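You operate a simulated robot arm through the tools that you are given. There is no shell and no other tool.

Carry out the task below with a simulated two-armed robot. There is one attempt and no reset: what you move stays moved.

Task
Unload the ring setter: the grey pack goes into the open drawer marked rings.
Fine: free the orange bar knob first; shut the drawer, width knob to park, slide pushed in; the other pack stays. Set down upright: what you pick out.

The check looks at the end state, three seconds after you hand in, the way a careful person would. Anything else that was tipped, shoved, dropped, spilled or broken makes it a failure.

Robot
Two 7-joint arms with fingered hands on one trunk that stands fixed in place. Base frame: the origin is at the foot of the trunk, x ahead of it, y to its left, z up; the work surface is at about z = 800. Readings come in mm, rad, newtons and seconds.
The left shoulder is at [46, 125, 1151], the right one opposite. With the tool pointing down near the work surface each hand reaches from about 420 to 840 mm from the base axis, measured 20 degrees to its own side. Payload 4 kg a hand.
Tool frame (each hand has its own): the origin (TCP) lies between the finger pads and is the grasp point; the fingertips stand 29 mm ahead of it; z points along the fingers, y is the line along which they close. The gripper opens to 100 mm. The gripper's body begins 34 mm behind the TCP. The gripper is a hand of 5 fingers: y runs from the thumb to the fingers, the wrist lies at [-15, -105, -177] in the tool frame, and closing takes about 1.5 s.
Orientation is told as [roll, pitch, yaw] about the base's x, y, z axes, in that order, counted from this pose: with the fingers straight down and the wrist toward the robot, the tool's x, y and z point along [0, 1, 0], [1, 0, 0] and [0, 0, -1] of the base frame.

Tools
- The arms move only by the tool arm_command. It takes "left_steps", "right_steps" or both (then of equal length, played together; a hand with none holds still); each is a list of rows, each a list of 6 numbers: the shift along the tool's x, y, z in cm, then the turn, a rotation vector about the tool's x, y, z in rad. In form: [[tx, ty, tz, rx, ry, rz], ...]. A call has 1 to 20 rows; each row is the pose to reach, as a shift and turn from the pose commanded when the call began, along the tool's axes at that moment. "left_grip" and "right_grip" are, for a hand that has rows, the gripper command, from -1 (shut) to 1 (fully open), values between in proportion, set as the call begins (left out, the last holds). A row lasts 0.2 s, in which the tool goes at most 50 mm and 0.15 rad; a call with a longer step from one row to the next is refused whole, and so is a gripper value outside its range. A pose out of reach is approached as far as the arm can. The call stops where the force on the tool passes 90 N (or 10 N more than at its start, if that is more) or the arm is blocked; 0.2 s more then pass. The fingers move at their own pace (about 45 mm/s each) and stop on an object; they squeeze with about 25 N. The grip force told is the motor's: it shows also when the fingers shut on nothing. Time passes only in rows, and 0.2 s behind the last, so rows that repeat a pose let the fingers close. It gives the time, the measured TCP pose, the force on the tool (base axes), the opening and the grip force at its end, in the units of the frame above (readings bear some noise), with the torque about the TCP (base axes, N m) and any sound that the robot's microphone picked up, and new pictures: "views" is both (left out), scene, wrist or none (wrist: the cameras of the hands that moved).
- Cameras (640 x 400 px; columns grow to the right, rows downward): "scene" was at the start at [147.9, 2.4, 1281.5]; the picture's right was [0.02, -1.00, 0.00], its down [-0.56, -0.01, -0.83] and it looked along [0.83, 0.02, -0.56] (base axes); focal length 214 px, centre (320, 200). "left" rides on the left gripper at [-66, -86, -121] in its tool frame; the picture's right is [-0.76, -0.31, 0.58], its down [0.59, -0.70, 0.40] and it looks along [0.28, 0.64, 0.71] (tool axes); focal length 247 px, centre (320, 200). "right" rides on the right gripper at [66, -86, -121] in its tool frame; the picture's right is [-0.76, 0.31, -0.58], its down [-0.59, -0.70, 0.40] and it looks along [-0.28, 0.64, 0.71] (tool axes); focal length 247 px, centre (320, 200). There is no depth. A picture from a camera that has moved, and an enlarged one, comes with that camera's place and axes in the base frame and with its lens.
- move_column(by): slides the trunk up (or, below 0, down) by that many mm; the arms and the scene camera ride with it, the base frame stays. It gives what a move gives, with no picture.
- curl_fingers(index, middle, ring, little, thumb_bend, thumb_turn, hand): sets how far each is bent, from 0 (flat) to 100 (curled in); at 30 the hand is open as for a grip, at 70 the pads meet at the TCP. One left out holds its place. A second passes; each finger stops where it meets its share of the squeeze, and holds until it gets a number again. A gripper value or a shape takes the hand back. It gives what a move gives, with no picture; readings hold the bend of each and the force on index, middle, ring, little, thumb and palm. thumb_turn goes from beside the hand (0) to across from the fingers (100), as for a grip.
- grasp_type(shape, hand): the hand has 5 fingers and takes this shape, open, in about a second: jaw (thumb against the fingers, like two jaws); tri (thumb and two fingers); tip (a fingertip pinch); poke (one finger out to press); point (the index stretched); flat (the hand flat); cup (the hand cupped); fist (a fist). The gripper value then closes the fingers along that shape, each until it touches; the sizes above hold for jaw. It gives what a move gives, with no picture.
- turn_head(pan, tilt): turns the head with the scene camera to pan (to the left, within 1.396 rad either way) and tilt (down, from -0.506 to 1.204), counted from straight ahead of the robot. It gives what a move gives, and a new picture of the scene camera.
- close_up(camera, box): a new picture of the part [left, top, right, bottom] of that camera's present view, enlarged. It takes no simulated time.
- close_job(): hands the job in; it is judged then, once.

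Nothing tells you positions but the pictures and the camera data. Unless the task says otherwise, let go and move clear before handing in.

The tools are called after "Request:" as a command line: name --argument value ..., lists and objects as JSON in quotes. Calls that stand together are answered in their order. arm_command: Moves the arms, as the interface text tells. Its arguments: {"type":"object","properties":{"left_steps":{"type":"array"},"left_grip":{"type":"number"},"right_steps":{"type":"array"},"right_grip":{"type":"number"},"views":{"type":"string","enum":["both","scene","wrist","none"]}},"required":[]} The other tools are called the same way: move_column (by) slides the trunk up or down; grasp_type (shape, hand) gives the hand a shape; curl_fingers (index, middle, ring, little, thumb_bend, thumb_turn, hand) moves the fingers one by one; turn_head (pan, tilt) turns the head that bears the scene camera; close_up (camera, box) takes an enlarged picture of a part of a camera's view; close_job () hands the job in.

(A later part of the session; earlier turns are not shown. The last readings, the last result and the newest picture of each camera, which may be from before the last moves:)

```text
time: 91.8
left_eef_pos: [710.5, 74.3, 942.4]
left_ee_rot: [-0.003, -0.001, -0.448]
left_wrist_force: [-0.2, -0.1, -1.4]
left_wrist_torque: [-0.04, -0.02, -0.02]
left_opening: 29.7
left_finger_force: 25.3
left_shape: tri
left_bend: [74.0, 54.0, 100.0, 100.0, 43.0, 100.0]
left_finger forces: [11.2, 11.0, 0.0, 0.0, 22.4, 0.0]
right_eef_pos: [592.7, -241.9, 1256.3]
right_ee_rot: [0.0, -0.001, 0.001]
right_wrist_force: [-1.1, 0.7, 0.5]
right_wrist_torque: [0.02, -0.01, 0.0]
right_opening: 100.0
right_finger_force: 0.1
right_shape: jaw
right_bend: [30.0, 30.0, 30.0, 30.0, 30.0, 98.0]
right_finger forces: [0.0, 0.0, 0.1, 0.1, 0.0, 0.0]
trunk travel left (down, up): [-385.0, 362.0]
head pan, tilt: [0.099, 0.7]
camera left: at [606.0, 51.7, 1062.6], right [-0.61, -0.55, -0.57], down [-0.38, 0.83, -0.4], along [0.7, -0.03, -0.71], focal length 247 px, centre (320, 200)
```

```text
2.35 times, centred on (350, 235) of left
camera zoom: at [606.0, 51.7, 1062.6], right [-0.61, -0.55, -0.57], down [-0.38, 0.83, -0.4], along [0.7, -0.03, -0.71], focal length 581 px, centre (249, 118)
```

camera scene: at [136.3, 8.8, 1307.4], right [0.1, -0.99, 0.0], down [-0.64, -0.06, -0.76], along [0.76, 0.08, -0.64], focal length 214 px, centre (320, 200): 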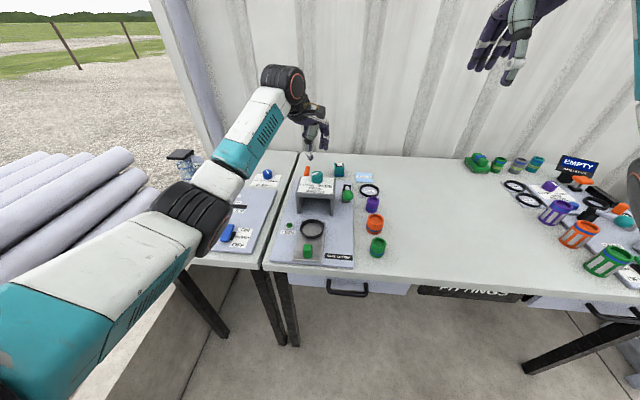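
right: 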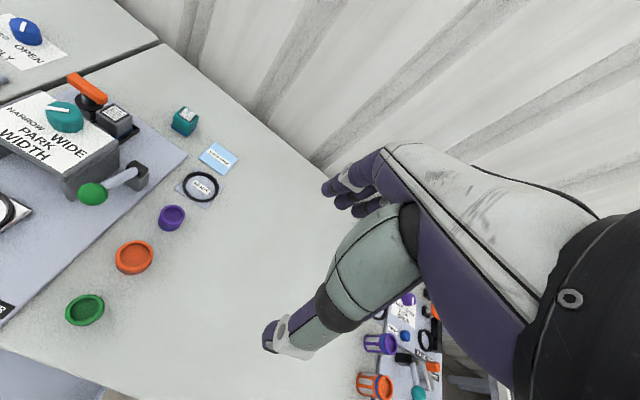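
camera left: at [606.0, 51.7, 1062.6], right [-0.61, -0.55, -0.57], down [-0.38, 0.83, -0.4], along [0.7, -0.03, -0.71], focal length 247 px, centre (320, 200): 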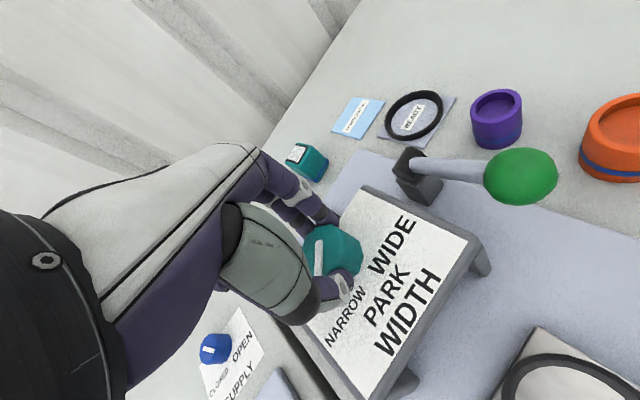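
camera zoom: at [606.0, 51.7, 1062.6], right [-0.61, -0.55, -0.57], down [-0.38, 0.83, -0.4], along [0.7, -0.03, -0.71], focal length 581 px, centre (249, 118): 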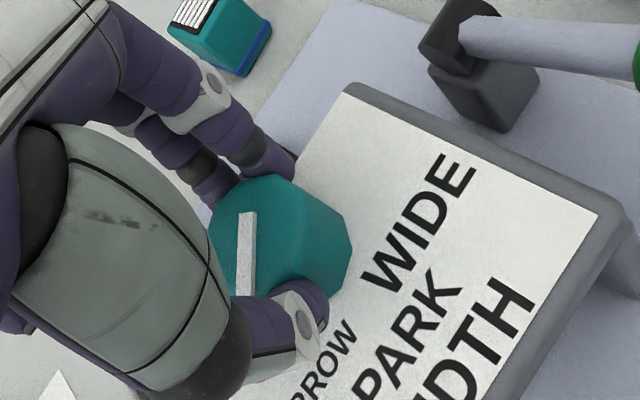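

The knob is gripped. I'll turn it counter-clockwise (toward PARK) by half first and look.

Request:
arm_command --left_steps '[[0, 0, 0, 0, 0, -0.1], [0, 0, 0, 0, 0, -0.2], [0, 0, 0, 0, 0, -0.3], [0, 0, 0, 0, 0, -0.4], [0, 0, 0, 0, 0, -0.45], [0, 0, 0, 0, 0, -0.45]]' --views "wrist"

Request:
close_up --camera "left" --box '[250, 150, 450, 320]'

Request:
close_up --camera "scene" --box '[270, 130, 370, 210]'

```text
time: 93.2
left_eef_pos: [711.4, 74.4, 943.0]
left_ee_rot: [-0.003, 0.003, 0.004]
left_wrist_force: [2.1, 0.4, -1.0]
left_wrist_torque: [0.02, -0.1, -0.03]
left_opening: 29.4
left_finger_force: 25.0
left_shape: tri
left_bend: [74.0, 54.0, 100.0, 100.0, 43.0, 100.0]
left_finger forces: [11.9, 12.9, 0.1, 0.1, 21.9, 0.0]
right_eef_pos: [592.9, -240.6, 1255.6]
right_ee_rot: [-0.001, 0.001, 0.001]
right_wrist_force: [0.4, 0.0, -0.3]
right_wrist_torque: [-0.01, 0.02, 0.0]
right_opening: 99.7
right_finger_force: 0.1
right_shape: jaw
right_bend: [30.0, 30.0, 30.0, 30.0, 30.0, 98.0]
right_finger forces: [0.0, 0.0, 0.1, 0.0, 0.0, 0.0]
trunk travel left (down, up): [-385.0, 362.0]
head pan, tilt: [0.099, 0.7]
camera left: at [626.5, 8.1, 1062.7], right [-0.31, -0.76, -0.57], down [-0.71, 0.59, -0.4], along [0.64, 0.28, -0.71], focal length 247 px, centre (320, 200)
```

left: 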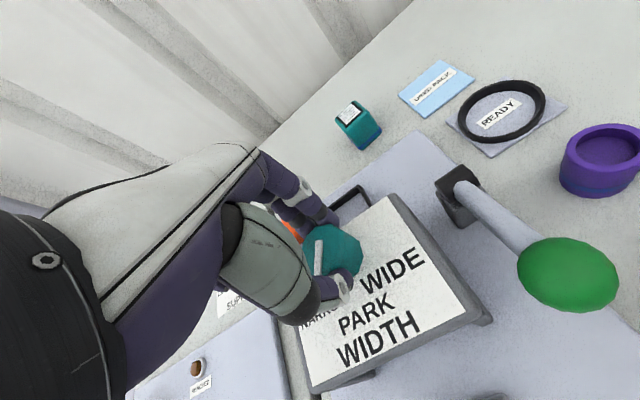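

```text
2.35 times, centred on (350, 235) of left
camera zoom: at [626.5, 8.1, 1062.7], right [-0.31, -0.76, -0.57], down [-0.71, 0.59, -0.4], along [0.64, 0.28, -0.71], focal length 581 px, centre (249, 118)
```

zoom: 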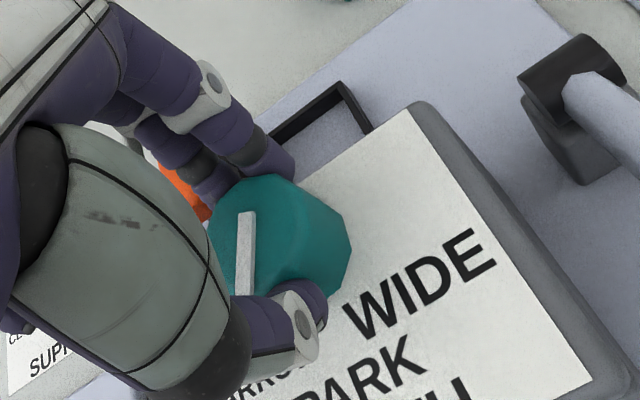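

```text
5.00 times, centred on (320, 170) of scene
camera zoom: at [136.8, 8.9, 1307.3], right [0.1, -0.99, 0.0], down [-0.64, -0.06, -0.76], along [0.76, 0.08, -0.64], focal length 1072 px, centre (320, 350)
```

zoom: 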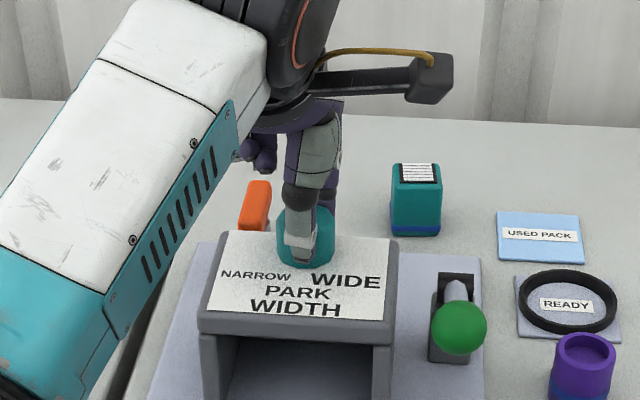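

The knob turns with the hand. I'll turn about 0.37 rad more, then open and check the pointer.

Request:
arm_command --left_steps '[[0, 0, 0, 0, 0, -0.1], [0, 0, 0, 0, 0, -0.2], [0, 0, 0, 0, 0, -0.3], [0, 0, 0, 0, 0, -0.37], [0, 0, 0, 0, 0, -0.37]]' --views "none"

Request:
arm_command --left_steps '[[0, 0, 0, 0, 0, 0], [0, 0, 0, 0, 0, 0], [0, 0, 0, 0, 0, 0], [0, 0, 0, 0, 0, 0], [0, 0, -1, 0, 0, 0], [0, 0, -3, 0, 0, 0], [0, 0, -6, 0, 0, 0], [0, 0, -8, 0, 0, 0], [0, 0, -8, 0, 0, 0]]' --left_grip 0.2 --views "wrist"

Request:
close_up --camera "left" --box '[260, 180, 500, 380]'

Request:
close_up --camera "right" --box '[0, 60, 160, 160]'

Request:
close_up --camera "scene" --box '[280, 150, 360, 210]'

```text
time: 94.4
left_eef_pos: [712.2, 74.5, 942.1]
left_ee_rot: [-0.001, 0.005, 0.373]
left_wrist_force: [3.9, 1.3, -0.3]
left_wrist_torque: [0.04, -0.12, 0.05]
left_opening: 29.5
left_finger_force: 24.9
left_shape: tri
left_bend: [74.0, 54.0, 100.0, 100.0, 43.0, 100.0]
left_finger forces: [12.3, 13.5, 0.0, 0.0, 21.8, 0.0]
right_eef_pos: [593.6, -243.3, 1255.8]
right_ee_rot: [0.001, 0.003, 0.001]
right_wrist_force: [-0.8, -0.3, 0.5]
right_wrist_torque: [0.01, -0.01, 0.03]
right_opening: 99.7
right_finger_force: 0.2
right_shape: jaw
right_bend: [30.0, 30.0, 30.0, 30.0, 30.0, 98.0]
right_finger forces: [0.0, 0.0, 0.1, 0.1, 0.1, 0.1]
trunk travel left (down, up): [-385.0, 362.0]
head pan, tilt: [0.099, 0.7]
```

```text
time: 96.4
left_eef_pos: [711.0, 74.6, 1021.9]
left_ee_rot: [-0.002, 0.001, 0.371]
left_wrist_force: [-0.1, 1.3, 0.3]
left_wrist_torque: [-0.02, 0.0, 0.02]
left_opening: 59.8
left_finger_force: 0.0
left_shape: tri
left_bend: [39.0, 39.0, 99.0, 99.0, 30.0, 100.0]
left_finger forces: [0.0, 0.0, 0.1, 0.0, 0.0, 0.1]
right_eef_pos: [593.4, -243.2, 1257.0]
right_ee_rot: [-0.001, 0.0, 0.003]
right_wrist_force: [-0.2, 0.4, 0.0]
right_wrist_torque: [0.01, 0.01, 0.0]
right_opening: 99.6
right_finger_force: 0.1
right_shape: jaw
right_bend: [30.0, 30.0, 30.0, 30.0, 30.0, 98.0]
right_finger forces: [0.0, 0.1, 0.1, 0.0, 0.1, 0.1]
trunk travel left (down, up): [-385.0, 362.0]
head pan, tilt: [0.099, 0.7]
camera left: at [656.1, -18.0, 1142.2], right [-0.01, -0.82, -0.57], down [-0.87, 0.29, -0.4], along [0.49, 0.49, -0.71], focal length 247 px, centre (320, 200)
```

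left: 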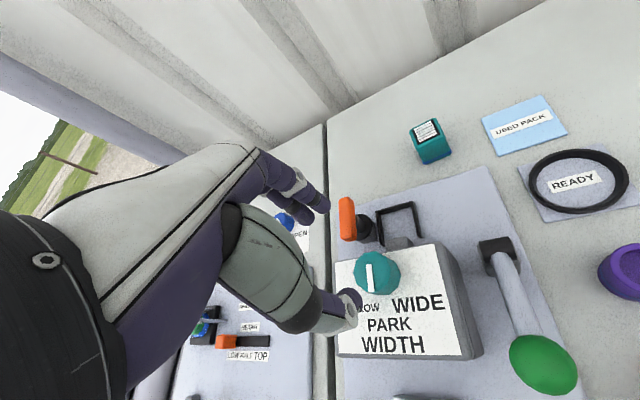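

```text
2.00 times, centred on (380, 280) of left
camera zoom: at [656.1, -18.0, 1142.2], right [-0.01, -0.82, -0.57], down [-0.87, 0.29, -0.4], along [0.49, 0.49, -0.71], focal length 494 px, centre (200, 40)
```

zoom: 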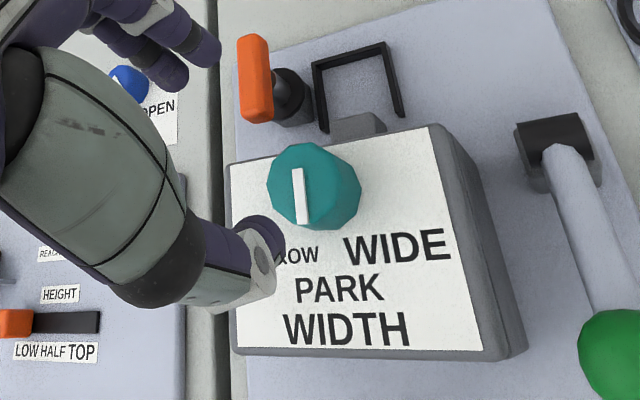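

```text
4.00 times, centred on (80, 110) of right
camera zoom: at [507.9, -177.1, 1377.0], right [0.31, -0.76, 0.58], down [-0.7, -0.59, -0.4], along [0.64, -0.28, -0.71], focal length 988 px, centre (1280, 560)
```

zoom: 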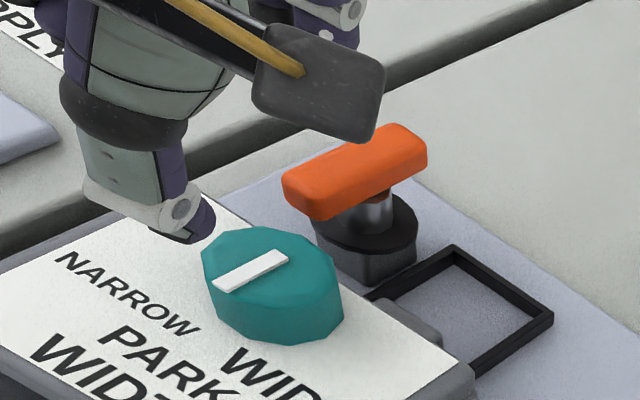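

```text
6.67 times, centred on (320, 180) of scene
camera zoom: at [136.4, 8.8, 1307.4], right [0.1, -0.99, 0.0], down [-0.64, -0.06, -0.76], along [0.76, 0.08, -0.64], focal length 1430 px, centre (320, 333)
```

zoom: 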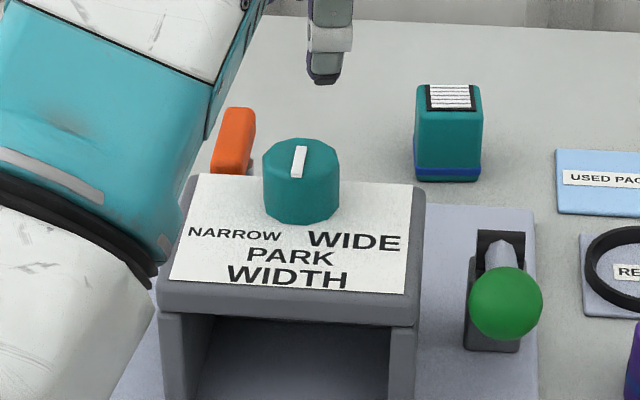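

The pointer is at PARK: from two cameras it reads within about 3° of the label direction. Next is the slide's green block at about (481, 77). I'll raise the trunk a little and test whether the hand can get behind the block.

Request:
move_column --by 100

Request:
arm_command --left_steps '[[1, -2.3, 0, 0, 0, 0.13], [2, -4.6, 1, 0, 0, 0.26], [3, -7, 3, 0, 0, 0.39], [4, -9.3, 5.5, 0, 0, 0.52], [5, -11.6, 8, 0, 0, 0.65], [5.9, -13.9, 11.2, 0, 0, 0.77], [5.9, -13.9, 11.2, 0, 0, 0.77]]' --left_grip -1 --views "scene"

```text
time: 97.7
left_eef_pos: [711.7, 74.0, 1121.5]
left_ee_rot: [-0.003, 0.003, 0.372]
left_wrist_force: [0.8, 1.3, 0.0]
left_wrist_torque: [0.02, 0.03, 0.01]
left_opening: 59.9
left_finger_force: 0.2
left_shape: tri
left_bend: [39.0, 39.0, 99.0, 99.0, 30.0, 100.0]
left_finger forces: [0.0, 0.1, 0.0, 0.0, 0.0, 0.0]
right_eef_pos: [593.9, -243.3, 1355.3]
right_ee_rot: [0.0, 0.001, 0.002]
right_wrist_force: [-0.4, -0.2, -0.1]
right_wrist_torque: [0.02, -0.01, 0.02]
right_opening: 99.6
right_finger_force: 0.0
right_shape: jaw
right_bend: [30.0, 30.0, 30.0, 30.0, 30.0, 98.0]
right_finger forces: [0.1, 0.0, 0.0, 0.0, 0.0, 0.0]
trunk travel left (down, up): [-485.0, 262.0]
head pan, tilt: [0.099, 0.7]
```

```text
time: 99.3
left_eef_pos: [558.8, 77.2, 1010.7]
left_ee_rot: [-0.001, 0.002, -0.398]
left_wrist_force: [0.7, -0.8, -0.4]
left_wrist_torque: [-0.03, -0.03, -0.02]
left_opening: 0.1
left_finger_force: 24.7
left_shape: tri
left_bend: [70.0, 70.0, 100.0, 100.0, 70.0, 100.0]
left_finger forces: [0.1, 0.1, 0.0, 0.0, 0.0, 0.0]
right_eef_pos: [594.3, -242.0, 1356.3]
right_ee_rot: [-0.001, -0.001, 0.002]
right_wrist_force: [-0.2, -0.3, 0.5]
right_wrist_torque: [-0.02, 0.0, -0.03]
right_opening: 99.6
right_finger_force: 0.1
right_shape: jaw
right_bend: [30.0, 30.0, 30.0, 30.0, 30.0, 98.0]
right_finger forces: [0.1, 0.0, 0.0, 0.0, 0.0, 0.0]
trunk travel left (down, up): [-485.0, 262.0]
head pan, tilt: [0.099, 0.7]
camera scene: at [121.9, 8.4, 1408.6], right [0.1, -0.99, 0.0], down [-0.64, -0.06, -0.76], along [0.76, 0.08, -0.64], focal length 214 px, centre (320, 200)
```

scene: 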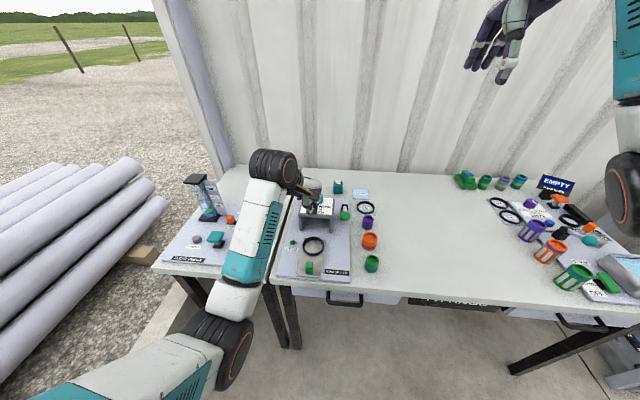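

Request:
arm_command --left_steps '[[-0.9, -2, 1, 0, 0, 0], [-1.8, -4, 2, 0, 0, 0], [-2.7, -6, 3, 0, 0, 0], [-3.6, -8, 4, 0, 0, 0], [-4.6, -10.4, 5, 0, 0, 0], [-4.6, -10.4, 5, 0, 0, 0]]' --views "scene"

```text
time: 100.7
left_eef_pos: [445.5, 77.0, 960.2]
left_ee_rot: [-0.003, -0.001, -0.398]
left_wrist_force: [-1.2, 0.2, 0.5]
left_wrist_torque: [-0.01, 0.02, 0.02]
left_opening: 0.0
left_finger_force: 24.6
left_shape: tri
left_bend: [70.0, 70.0, 100.0, 100.0, 70.0, 100.0]
left_finger forces: [0.0, 0.0, 0.0, 0.0, 0.0, 0.0]
right_eef_pos: [592.4, -242.0, 1356.7]
right_ee_rot: [0.001, 0.001, 0.003]
right_wrist_force: [0.3, -0.5, -0.6]
right_wrist_torque: [-0.01, 0.01, 0.02]
right_opening: 99.5
right_finger_force: 0.0
right_shape: jaw
right_bend: [30.0, 30.0, 30.0, 30.0, 30.0, 98.0]
right_finger forces: [0.0, 0.1, 0.0, 0.0, 0.1, 0.0]
trunk travel left (down, up): [-485.0, 262.0]
head pan, tilt: [0.099, 0.7]
camera scene: at [122.1, 8.7, 1408.6], right [0.1, -0.99, 0.0], down [-0.64, -0.06, -0.76], along [0.76, 0.08, -0.64], focal length 214 px, centre (320, 200)
```

scene: 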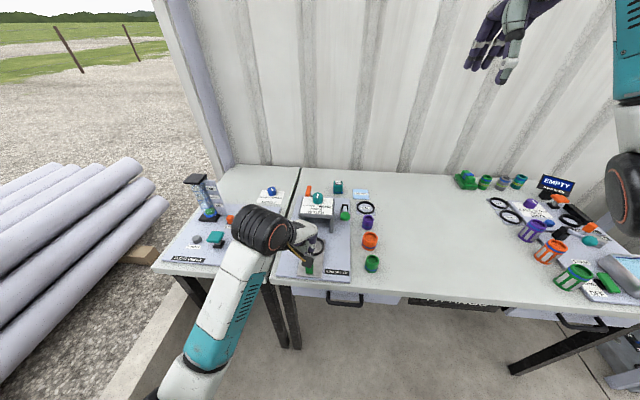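

Reachable at yaw −0.4. I'll take exact positions of the slide and block from here.

Request:
close_up --camera "scene" --box '[260, 200, 370, 290]'

Request:
close_up --camera "left" --box '[200, 100, 640, 400]'

Request:
close_up --camera "right" --box '[0, 100, 200, 330]'

```text
4.44 times, centred on (315, 245) of scene
camera zoom: at [122.1, 8.7, 1408.6], right [0.1, -0.99, 0.0], down [-0.64, -0.06, -0.76], along [0.76, 0.08, -0.64], focal length 953 px, centre (342, 0)
```

zoom: 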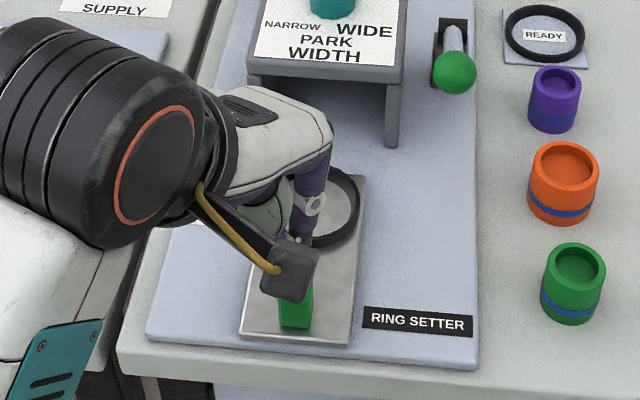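

```text
1.33 times, centred on (420, 250) of left
camera zoom: at [342.3, 49.2, 1080.6], right [-0.58, -0.58, -0.57], down [-0.42, 0.81, -0.4], along [0.7, 0.01, -0.71], focal length 329 px, centre (187, 133)
```

zoom: 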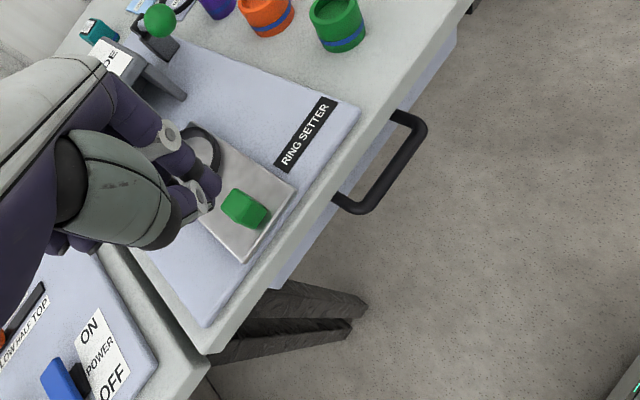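

```text
1.74 times, centred on (100, 215) of right
camera zoom: at [508.3, -177.2, 1476.9], right [0.31, -0.76, 0.58], down [-0.7, -0.59, -0.4], along [0.64, -0.28, -0.71], focal length 430 px, centre (703, 174)
```

zoom: 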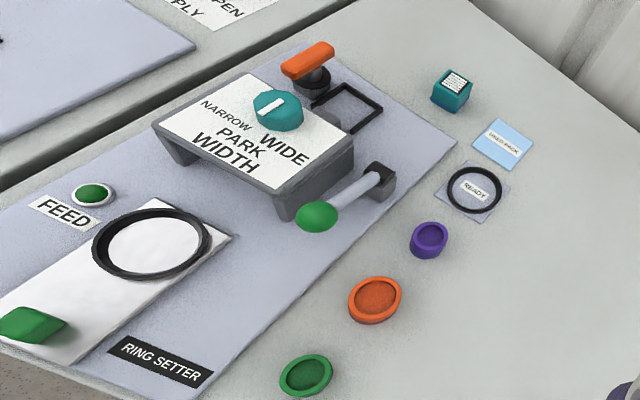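

The block centre is at about (477, 75), z from about 822 to 850. I'll move back to x≈425 and lower the trunk so the closed fingertips come down behind the block.

Request:
arm_command --left_steps '[[-0.25, -1, 0, 0, 0, 0], [-0.5, -2, 0, 0, 0, 0], [-0.5, -2, 0, 0, 0, 0]]' --views "none"

Request:
move_column --by -70

Request:
close_up --camera "left" --box '[250, 130, 490, 320]'

Request:
close_up --camera "scene" --box '[260, 200, 370, 290]'

Request:
close_up --camera "right" --box '[0, 180, 160, 320]'

```text
time: 101.5
left_eef_pos: [425.7, 80.9, 960.8]
left_ee_rot: [-0.004, 0.001, -0.397]
left_wrist_force: [0.0, 0.1, 0.4]
left_wrist_torque: [0.02, 0.0, 0.0]
left_opening: 0.0
left_finger_force: 25.1
left_shape: tri
left_bend: [70.0, 70.0, 100.0, 100.0, 70.0, 100.0]
left_finger forces: [0.0, 0.0, 0.1, 0.0, 0.0, 0.1]
right_eef_pos: [594.2, -242.3, 1356.4]
right_ee_rot: [0.0, -0.001, 0.002]
right_wrist_force: [0.9, -0.6, 0.0]
right_wrist_torque: [-0.01, 0.01, 0.02]
right_opening: 99.5
right_finger_force: 0.1
right_shape: jaw
right_bend: [30.0, 30.0, 30.0, 30.0, 30.0, 98.0]
right_finger forces: [0.1, 0.0, 0.2, 0.0, 0.0, 0.0]
trunk travel left (down, up): [-485.0, 262.0]
head pan, tilt: [0.099, 0.7]
```

```text
time: 102.6
left_eef_pos: [425.5, 79.4, 891.7]
left_ee_rot: [-0.004, -0.001, -0.398]
left_wrist_force: [0.7, -0.6, 0.5]
left_wrist_torque: [-0.01, -0.02, 0.01]
left_opening: 0.0
left_finger_force: 25.3
left_shape: tri
left_bend: [70.0, 70.0, 100.0, 100.0, 70.0, 100.0]
left_finger forces: [0.0, 0.0, 0.0, 0.1, 0.1, 0.1]
right_eef_pos: [593.0, -242.1, 1286.5]
right_ee_rot: [0.0, -0.001, 0.002]
right_wrist_force: [0.0, 0.1, 0.5]
right_wrist_torque: [0.0, -0.04, 0.0]
right_opening: 99.9
right_finger_force: 0.1
right_shape: jaw
right_bend: [30.0, 30.0, 30.0, 30.0, 30.0, 98.0]
right_finger forces: [0.0, 0.1, 0.0, 0.0, 0.0, 0.0]
trunk travel left (down, up): [-415.0, 332.0]
head pan, tilt: [0.099, 0.7]
```

```text
2.11 times, centred on (370, 225) of left
camera zoom: at [321.9, 52.3, 1011.7], right [-0.58, -0.58, -0.57], down [-0.42, 0.81, -0.4], along [0.7, 0.01, -0.71], focal length 520 px, centre (215, 147)
```

zoom: 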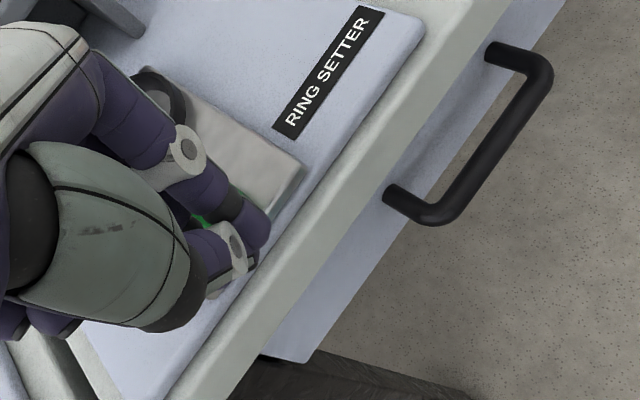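

```text
4.44 times, centred on (315, 245) of scene
camera zoom: at [130.5, 9.0, 1338.0], right [0.1, -0.99, 0.0], down [-0.64, -0.06, -0.76], along [0.76, 0.08, -0.64], focal length 953 px, centre (342, 0)
```

zoom: 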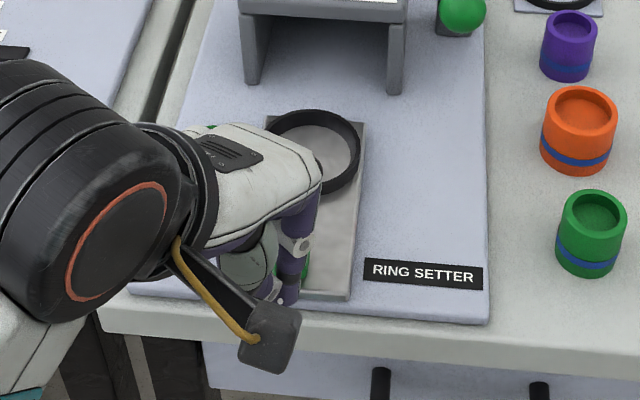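

```text
2.86 times, centred on (80, 250) of right
camera zoom: at [507.2, -176.8, 1407.6], right [0.31, -0.76, 0.58], down [-0.7, -0.59, -0.4], along [0.64, -0.28, -0.71], focal length 706 px, centre (1006, 57)
```

zoom: 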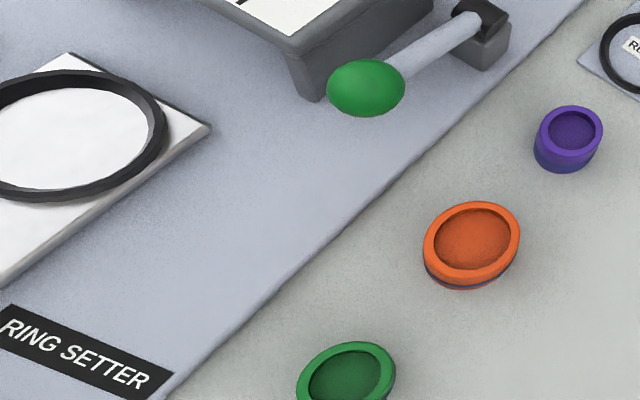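

Request:
move_column --by -30

Request:
close_up --camera "left" --box '[250, 130, 490, 320]'

Request:
close_up --camera "scene" --box '[260, 200, 370, 290]'

```text
time: 103.3
left_eef_pos: [425.4, 79.6, 861.8]
left_ee_rot: [-0.003, 0.0, -0.4]
left_wrist_force: [-0.5, 0.1, -0.5]
left_wrist_torque: [0.02, -0.01, 0.0]
left_opening: 0.1
left_finger_force: 25.3
left_shape: tri
left_bend: [70.0, 70.0, 100.0, 100.0, 70.0, 100.0]
left_finger forces: [0.0, 0.0, 0.0, 0.0, 0.0, 0.1]
right_eef_pos: [592.5, -240.6, 1258.7]
right_ee_rot: [0.001, 0.0, 0.002]
right_wrist_force: [-0.1, -0.1, 0.8]
right_wrist_torque: [0.01, -0.04, 0.01]
right_opening: 99.8
right_finger_force: 0.1
right_shape: jaw
right_bend: [30.0, 30.0, 30.0, 30.0, 30.0, 98.0]
right_finger forces: [0.1, 0.0, 0.0, 0.0, 0.0, 0.0]
trunk travel left (down, up): [-385.0, 362.0]
head pan, tilt: [0.099, 0.7]
```

```text
2.11 times, centred on (370, 225) of left
camera zoom: at [321.9, 52.4, 981.4], right [-0.58, -0.58, -0.57], down [-0.42, 0.81, -0.4], along [0.7, 0.01, -0.71], focal length 520 px, centre (215, 147)
```

zoom: 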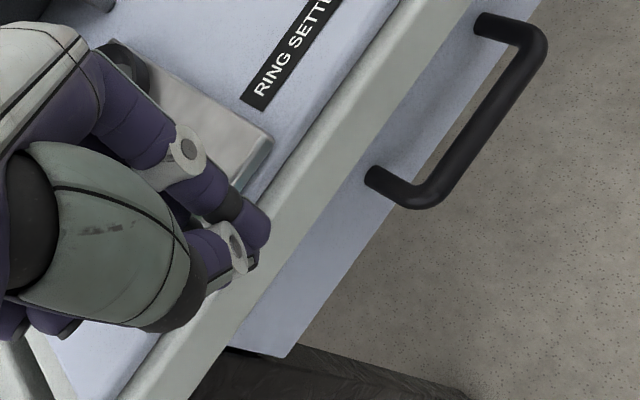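

```text
4.44 times, centred on (315, 245) of scene
camera zoom: at [135.8, 9.1, 1307.5], right [0.1, -0.99, 0.0], down [-0.64, -0.06, -0.76], along [0.76, 0.08, -0.64], focal length 953 px, centre (342, 0)
```

zoom: 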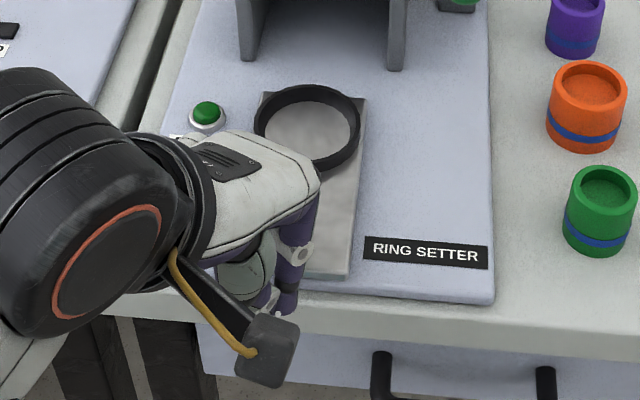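

The tips are behind the block, clear of the table and plate. I'll push gently along +x.

Request:
arm_command --left_steps '[[0.2, 0.46, 0, 0, 0, 0], [0.39, 0.92, 0, 0, 0, 0], [0.58, 1.38, 0, 0, 0, 0], [0.78, 1.84, 0, 0, 0, 0], [0.97, 2.3, 0, 0, 0, 0], [1.17, 2.76, 0, 0, 0, 0], [1.36, 3.22, 0, 0, 0, 0], [1.36, 3.22, 0, 0, 0, 0]]' --views "none"

Request:
close_up --camera "left" --box '[250, 130, 490, 320]'

Request:
close_up --camera "scene" --box '[260, 190, 370, 280]'

```text
time: 105.2
left_eef_pos: [461.4, 79.8, 861.2]
left_ee_rot: [-0.005, 0.0, -0.398]
left_wrist_force: [-1.5, 0.2, 0.7]
left_wrist_torque: [-0.02, -0.01, -0.01]
left_opening: 0.0
left_finger_force: 24.9
left_shape: tri
left_bend: [70.0, 70.0, 100.0, 100.0, 70.0, 100.0]
left_finger forces: [0.0, 0.7, 0.0, 0.0, 0.0, 0.0]
right_eef_pos: [592.5, -242.0, 1256.1]
right_ee_rot: [0.001, 0.0, 0.001]
right_wrist_force: [0.1, -0.1, 0.5]
right_wrist_torque: [-0.02, -0.03, 0.04]
right_opening: 100.0
right_finger_force: 0.0
right_shape: jaw
right_bend: [30.0, 30.0, 30.0, 30.0, 30.0, 98.0]
right_finger forces: [0.1, 0.0, 0.0, 0.0, 0.0, 0.0]
trunk travel left (down, up): [-385.0, 362.0]
head pan, tilt: [0.099, 0.7]
```

```text
2.11 times, centred on (370, 225) of left
camera zoom: at [357.2, 52.1, 981.3], right [-0.58, -0.58, -0.57], down [-0.42, 0.81, -0.4], along [0.7, 0.01, -0.71], focal length 520 px, centre (215, 147)
```

zoom: 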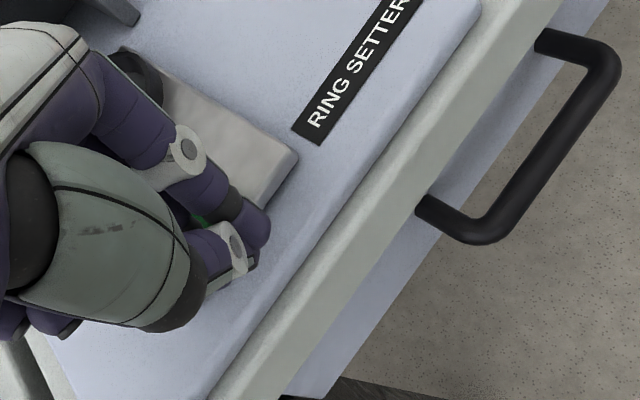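

```text
4.44 times, centred on (315, 235) of scene
camera zoom: at [136.2, 8.9, 1307.4], right [0.1, -0.99, 0.0], down [-0.64, -0.06, -0.76], along [0.76, 0.08, -0.64], focal length 953 px, centre (342, 44)
```

zoom: 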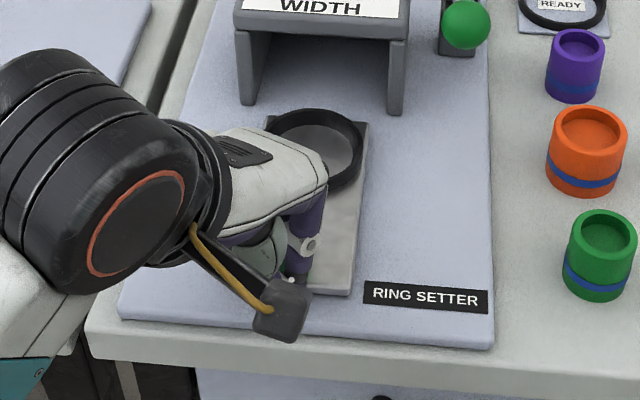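

The slide moves with light force (1.5 N). I'll keep pushing.

Request:
arm_command --left_steps '[[0.3, 0.7, 0, 0, 0, 0], [0.6, 1.4, 0, 0, 0, 0], [0.9, 2.1, 0, 0, 0, 0], [1.2, 2.8, 0, 0, 0, 0], [1.5, 3.5, 0, 0, 0, 0], [1.75, 4.15, 0, 0, 0, 0], [1.95, 4.6, 0, 0, 0, 0], [1.95, 4.6, 0, 0, 0, 0]]' --views "wrist"

Request:
close_up --camera "scene" --box '[260, 180, 370, 270]'

Request:
close_up --camera "right" --box '[0, 80, 160, 230]'

```text
time: 107.0
left_eef_pos: [511.2, 79.4, 862.3]
left_ee_rot: [-0.003, -0.001, -0.399]
left_wrist_force: [-0.7, -0.2, 0.8]
left_wrist_torque: [0.0, -0.02, 0.0]
left_opening: 0.1
left_finger_force: 24.8
left_shape: tri
left_bend: [70.0, 70.0, 100.0, 100.0, 70.0, 100.0]
left_finger forces: [0.1, 0.8, 0.0, 0.0, 0.0, 0.0]
right_eef_pos: [591.7, -242.4, 1256.0]
right_ee_rot: [0.0, 0.002, 0.001]
right_wrist_force: [0.5, 0.0, 0.7]
right_wrist_torque: [0.03, 0.0, 0.01]
right_opening: 99.7
right_finger_force: 0.0
right_shape: jaw
right_bend: [30.0, 30.0, 30.0, 30.0, 30.0, 98.0]
right_finger forces: [0.1, 0.0, 0.0, 0.1, 0.0, 0.0]
trunk travel left (down, up): [-385.0, 362.0]
head pan, tilt: [0.099, 0.7]
camera left: at [407.3, 52.8, 981.2], right [-0.58, -0.58, -0.57], down [-0.42, 0.81, -0.4], along [0.7, 0.01, -0.71], focal length 247 px, centre (320, 200)
```

left: 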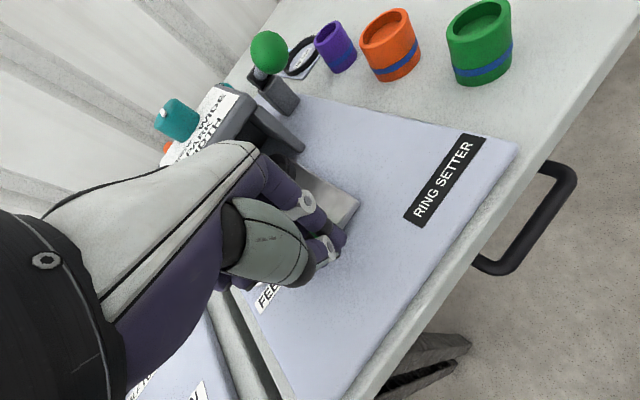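

```text
4.44 times, centred on (315, 225) of scene
camera zoom: at [136.2, 8.9, 1307.4], right [0.1, -0.99, 0.0], down [-0.64, -0.06, -0.76], along [0.76, 0.08, -0.64], focal length 953 px, centre (342, 89)
```

zoom: 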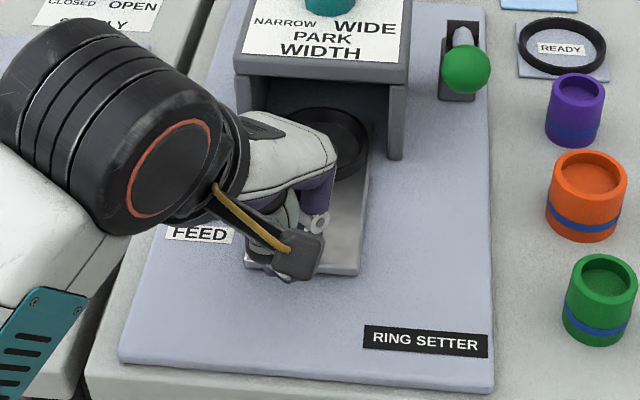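

```text
2.67 times, centred on (80, 155) of right
camera zoom: at [507.7, -177.1, 1377.1], right [0.31, -0.76, 0.58], down [-0.7, -0.59, -0.4], along [0.64, -0.28, -0.71], focal length 659 px, centre (960, 320)
```

zoom: 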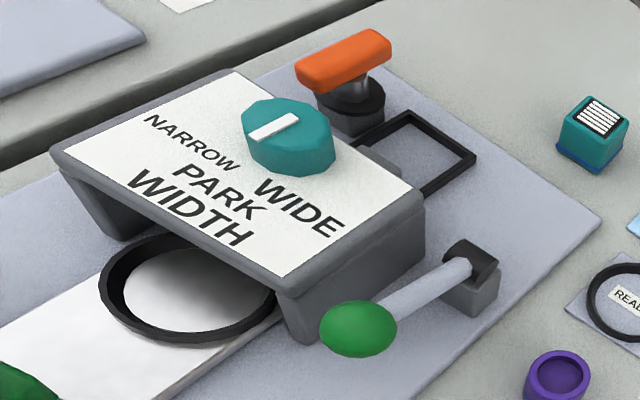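

Plenty of clearance to the bridge. I'll keep going toward the stop.

Request:
arm_command --left_steps '[[0.23, 0.55, 0, 0, 0, 0], [0.47, 1.1, 0, 0, 0, 0], [0.7, 1.65, 0, 0, 0, 0], [0.93, 2.2, 0, 0, 0, 0], [1.17, 2.76, 0, 0, 0, 0], [1.17, 2.76, 0, 0, 0, 0]]' --views "none"

Request:
close_up --camera "scene" --box '[260, 180, 370, 270]'

Request:
close_up --camera "right" --box '[0, 80, 160, 230]'

```text
time: 108.3
left_eef_pos: [539.9, 80.1, 861.0]
left_ee_rot: [-0.004, 0.0, -0.4]
left_wrist_force: [0.1, -0.1, -0.4]
left_wrist_torque: [0.0, 0.01, -0.07]
left_opening: 0.0
left_finger_force: 24.9
left_shape: tri
left_bend: [70.0, 70.0, 100.0, 100.0, 70.0, 100.0]
left_finger forces: [0.1, 0.0, 0.0, 0.0, 0.0, 0.0]
right_eef_pos: [592.6, -242.3, 1255.4]
right_ee_rot: [0.0, 0.0, 0.002]
right_wrist_force: [-0.2, 0.4, 0.1]
right_wrist_torque: [-0.01, -0.01, -0.01]
right_opening: 99.8
right_finger_force: 0.2
right_shape: jaw
right_bend: [30.0, 30.0, 30.0, 30.0, 30.0, 98.0]
right_finger forces: [0.0, 0.1, 0.1, 0.0, 0.1, 0.0]
trunk travel left (down, up): [-385.0, 362.0]
head pan, tilt: [0.099, 0.7]
```

```text
4.44 times, centred on (315, 225) of scene
camera zoom: at [136.4, 8.9, 1307.4], right [0.1, -0.99, 0.0], down [-0.64, -0.06, -0.76], along [0.76, 0.08, -0.64], focal length 953 px, centre (342, 89)
```

zoom: 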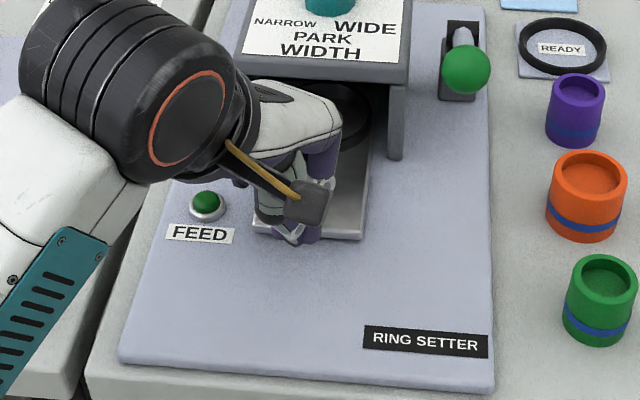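

```text
2.67 times, centred on (80, 155) of right
camera zoom: at [507.9, -177.0, 1377.1], right [0.31, -0.76, 0.58], down [-0.7, -0.59, -0.4], along [0.64, -0.28, -0.71], focal length 659 px, centre (960, 320)
```

zoom: 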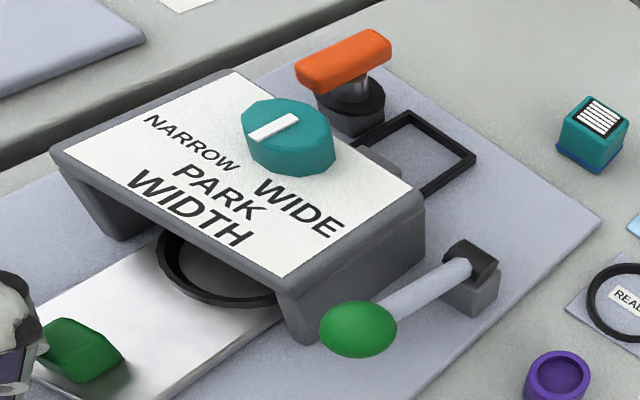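

Request:
arm_command --left_steps '[[0.2, 0.46, 0, 0, 0, 0], [0.39, 0.92, 0, 0, 0, 0], [0.58, 1.38, 0, 0, 0, 0], [0.78, 1.84, 0, 0, 0, 0], [0.78, 1.84, 0, 0, 0, 0]]' --views "none"

Request:
close_up --camera "scene" --box '[260, 180, 370, 270]'

Request:
close_up --camera "right" --box '[0, 80, 160, 230]'

```text
time: 109.5
left_eef_pos: [560.7, 79.8, 860.0]
left_ee_rot: [-0.004, -0.003, -0.4]
left_wrist_force: [-6.5, -1.4, 4.9]
left_wrist_torque: [0.05, -0.05, -0.01]
left_opening: 0.0
left_finger_force: 25.3
left_shape: tri
left_bend: [70.0, 70.0, 100.0, 100.0, 70.0, 100.0]
left_finger forces: [0.0, 0.1, 0.0, 0.0, 0.0, 0.0]
right_eef_pos: [592.5, -241.6, 1256.8]
right_ee_rot: [0.0, 0.0, 0.002]
right_wrist_force: [-0.1, 0.1, 0.2]
right_wrist_torque: [-0.01, 0.01, 0.02]
right_opening: 99.8
right_finger_force: 0.0
right_shape: jaw
right_bend: [30.0, 30.0, 30.0, 30.0, 30.0, 98.0]
right_finger forces: [0.1, 0.1, 0.1, 0.0, 0.1, 0.0]
trunk travel left (down, up): [-385.0, 362.0]
head pan, tilt: [0.099, 0.7]
```

```text
4.44 times, centred on (315, 225) of scene
camera zoom: at [135.4, 8.6, 1307.6], right [0.1, -0.99, 0.0], down [-0.64, -0.06, -0.77], along [0.76, 0.08, -0.64], focal length 953 px, centre (342, 89)
```

zoom: 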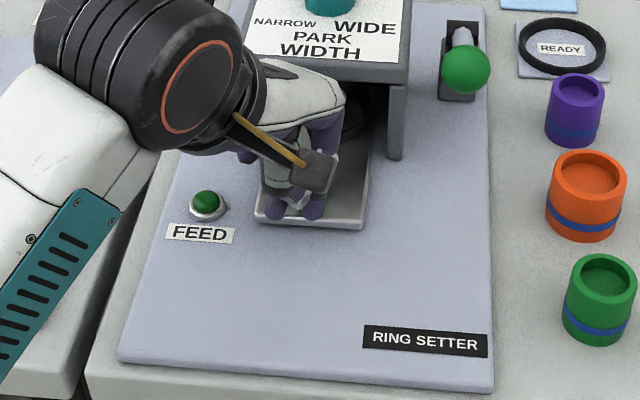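

```text
2.67 times, centred on (80, 155) of right
camera zoom: at [506.9, -177.3, 1377.5], right [0.31, -0.76, 0.58], down [-0.7, -0.59, -0.4], along [0.64, -0.28, -0.71], focal length 659 px, centre (960, 320)
```

zoom: 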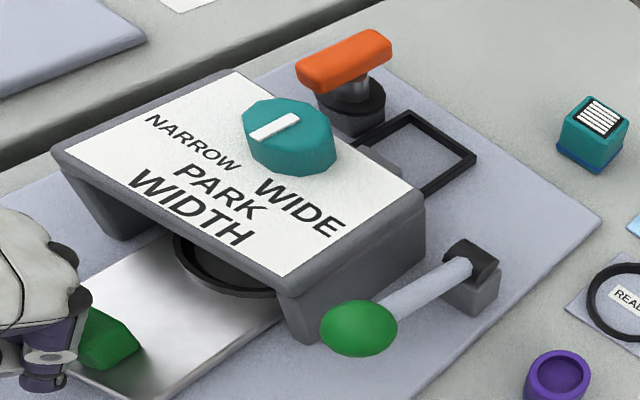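

The slide has moved about 111 mm and now resists with 6.5 N. I'll press a few more millimetres to confirm that it's at its stop.

Request:
arm_command --left_steps '[[0.12, 0.28, 0, 0, 0, 0], [0.23, 0.55, 0, 0, 0, 0], [0.23, 0.55, 0, 0, 0, 0]]' --views "none"

Request:
close_up --camera "scene" --box '[260, 180, 370, 270]'

Request:
close_up --camera "right" --box '[0, 80, 160, 230]'

Request:
close_up --camera "left" --box '[200, 100, 440, 290]'

```text
time: 110.3
left_eef_pos: [565.1, 78.8, 863.1]
left_ee_rot: [-0.002, 0.0, -0.399]
left_wrist_force: [-24.0, -0.3, 9.3]
left_wrist_torque: [0.02, 0.23, 0.07]
left_opening: 0.0
left_finger_force: 25.2
left_shape: tri
left_bend: [70.0, 70.0, 100.0, 100.0, 70.0, 100.0]
left_finger forces: [0.0, 19.5, 0.0, 0.1, 31.1, 0.0]
right_eef_pos: [590.6, -243.4, 1258.3]
right_ee_rot: [0.0, -0.002, -0.002]
right_wrist_force: [0.1, -0.1, -0.7]
right_wrist_torque: [0.06, 0.01, 0.0]
right_opening: 99.8
right_finger_force: 0.0
right_shape: jaw
right_bend: [30.0, 30.0, 30.0, 30.0, 30.0, 98.0]
right_finger forces: [0.1, 0.1, 0.0, 0.1, 0.0, 0.0]
trunk travel left (down, up): [-385.0, 362.0]
head pan, tilt: [0.099, 0.7]
```

```text
4.44 times, centred on (315, 225) of scene
camera zoom: at [133.3, 8.7, 1307.8], right [0.1, -1.0, 0.0], down [-0.64, -0.06, -0.77], along [0.76, 0.08, -0.64], focal length 953 px, centre (342, 89)
```

zoom: 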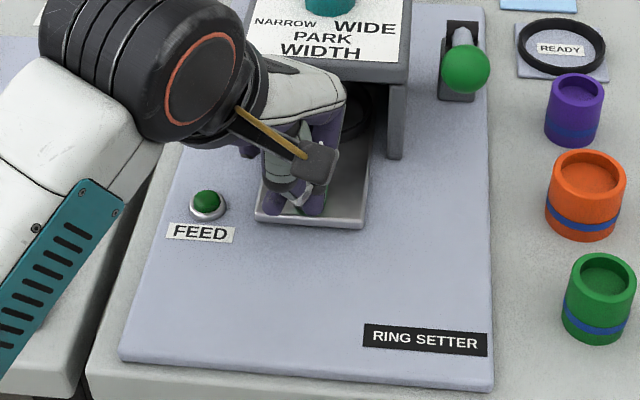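

```text
2.67 times, centred on (80, 155) of right
camera zoom: at [504.6, -177.3, 1378.3], right [0.31, -0.76, 0.58], down [-0.7, -0.59, -0.4], along [0.64, -0.28, -0.71], focal length 659 px, centre (960, 320)
```

zoom: 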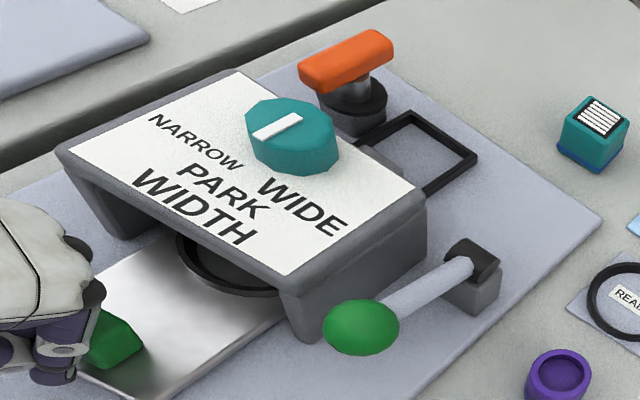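

```text
2.11 times, centred on (320, 195) of left
camera zoom: at [460.5, 52.6, 981.8], right [-0.58, -0.58, -0.57], down [-0.42, 0.81, -0.4], along [0.7, 0.01, -0.71], focal length 520 px, centre (320, 210)
```

zoom: 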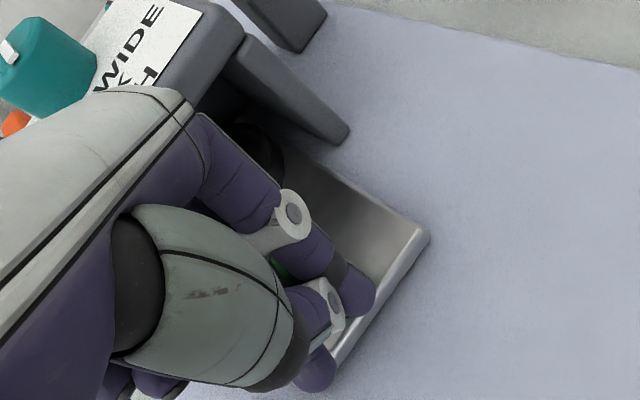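

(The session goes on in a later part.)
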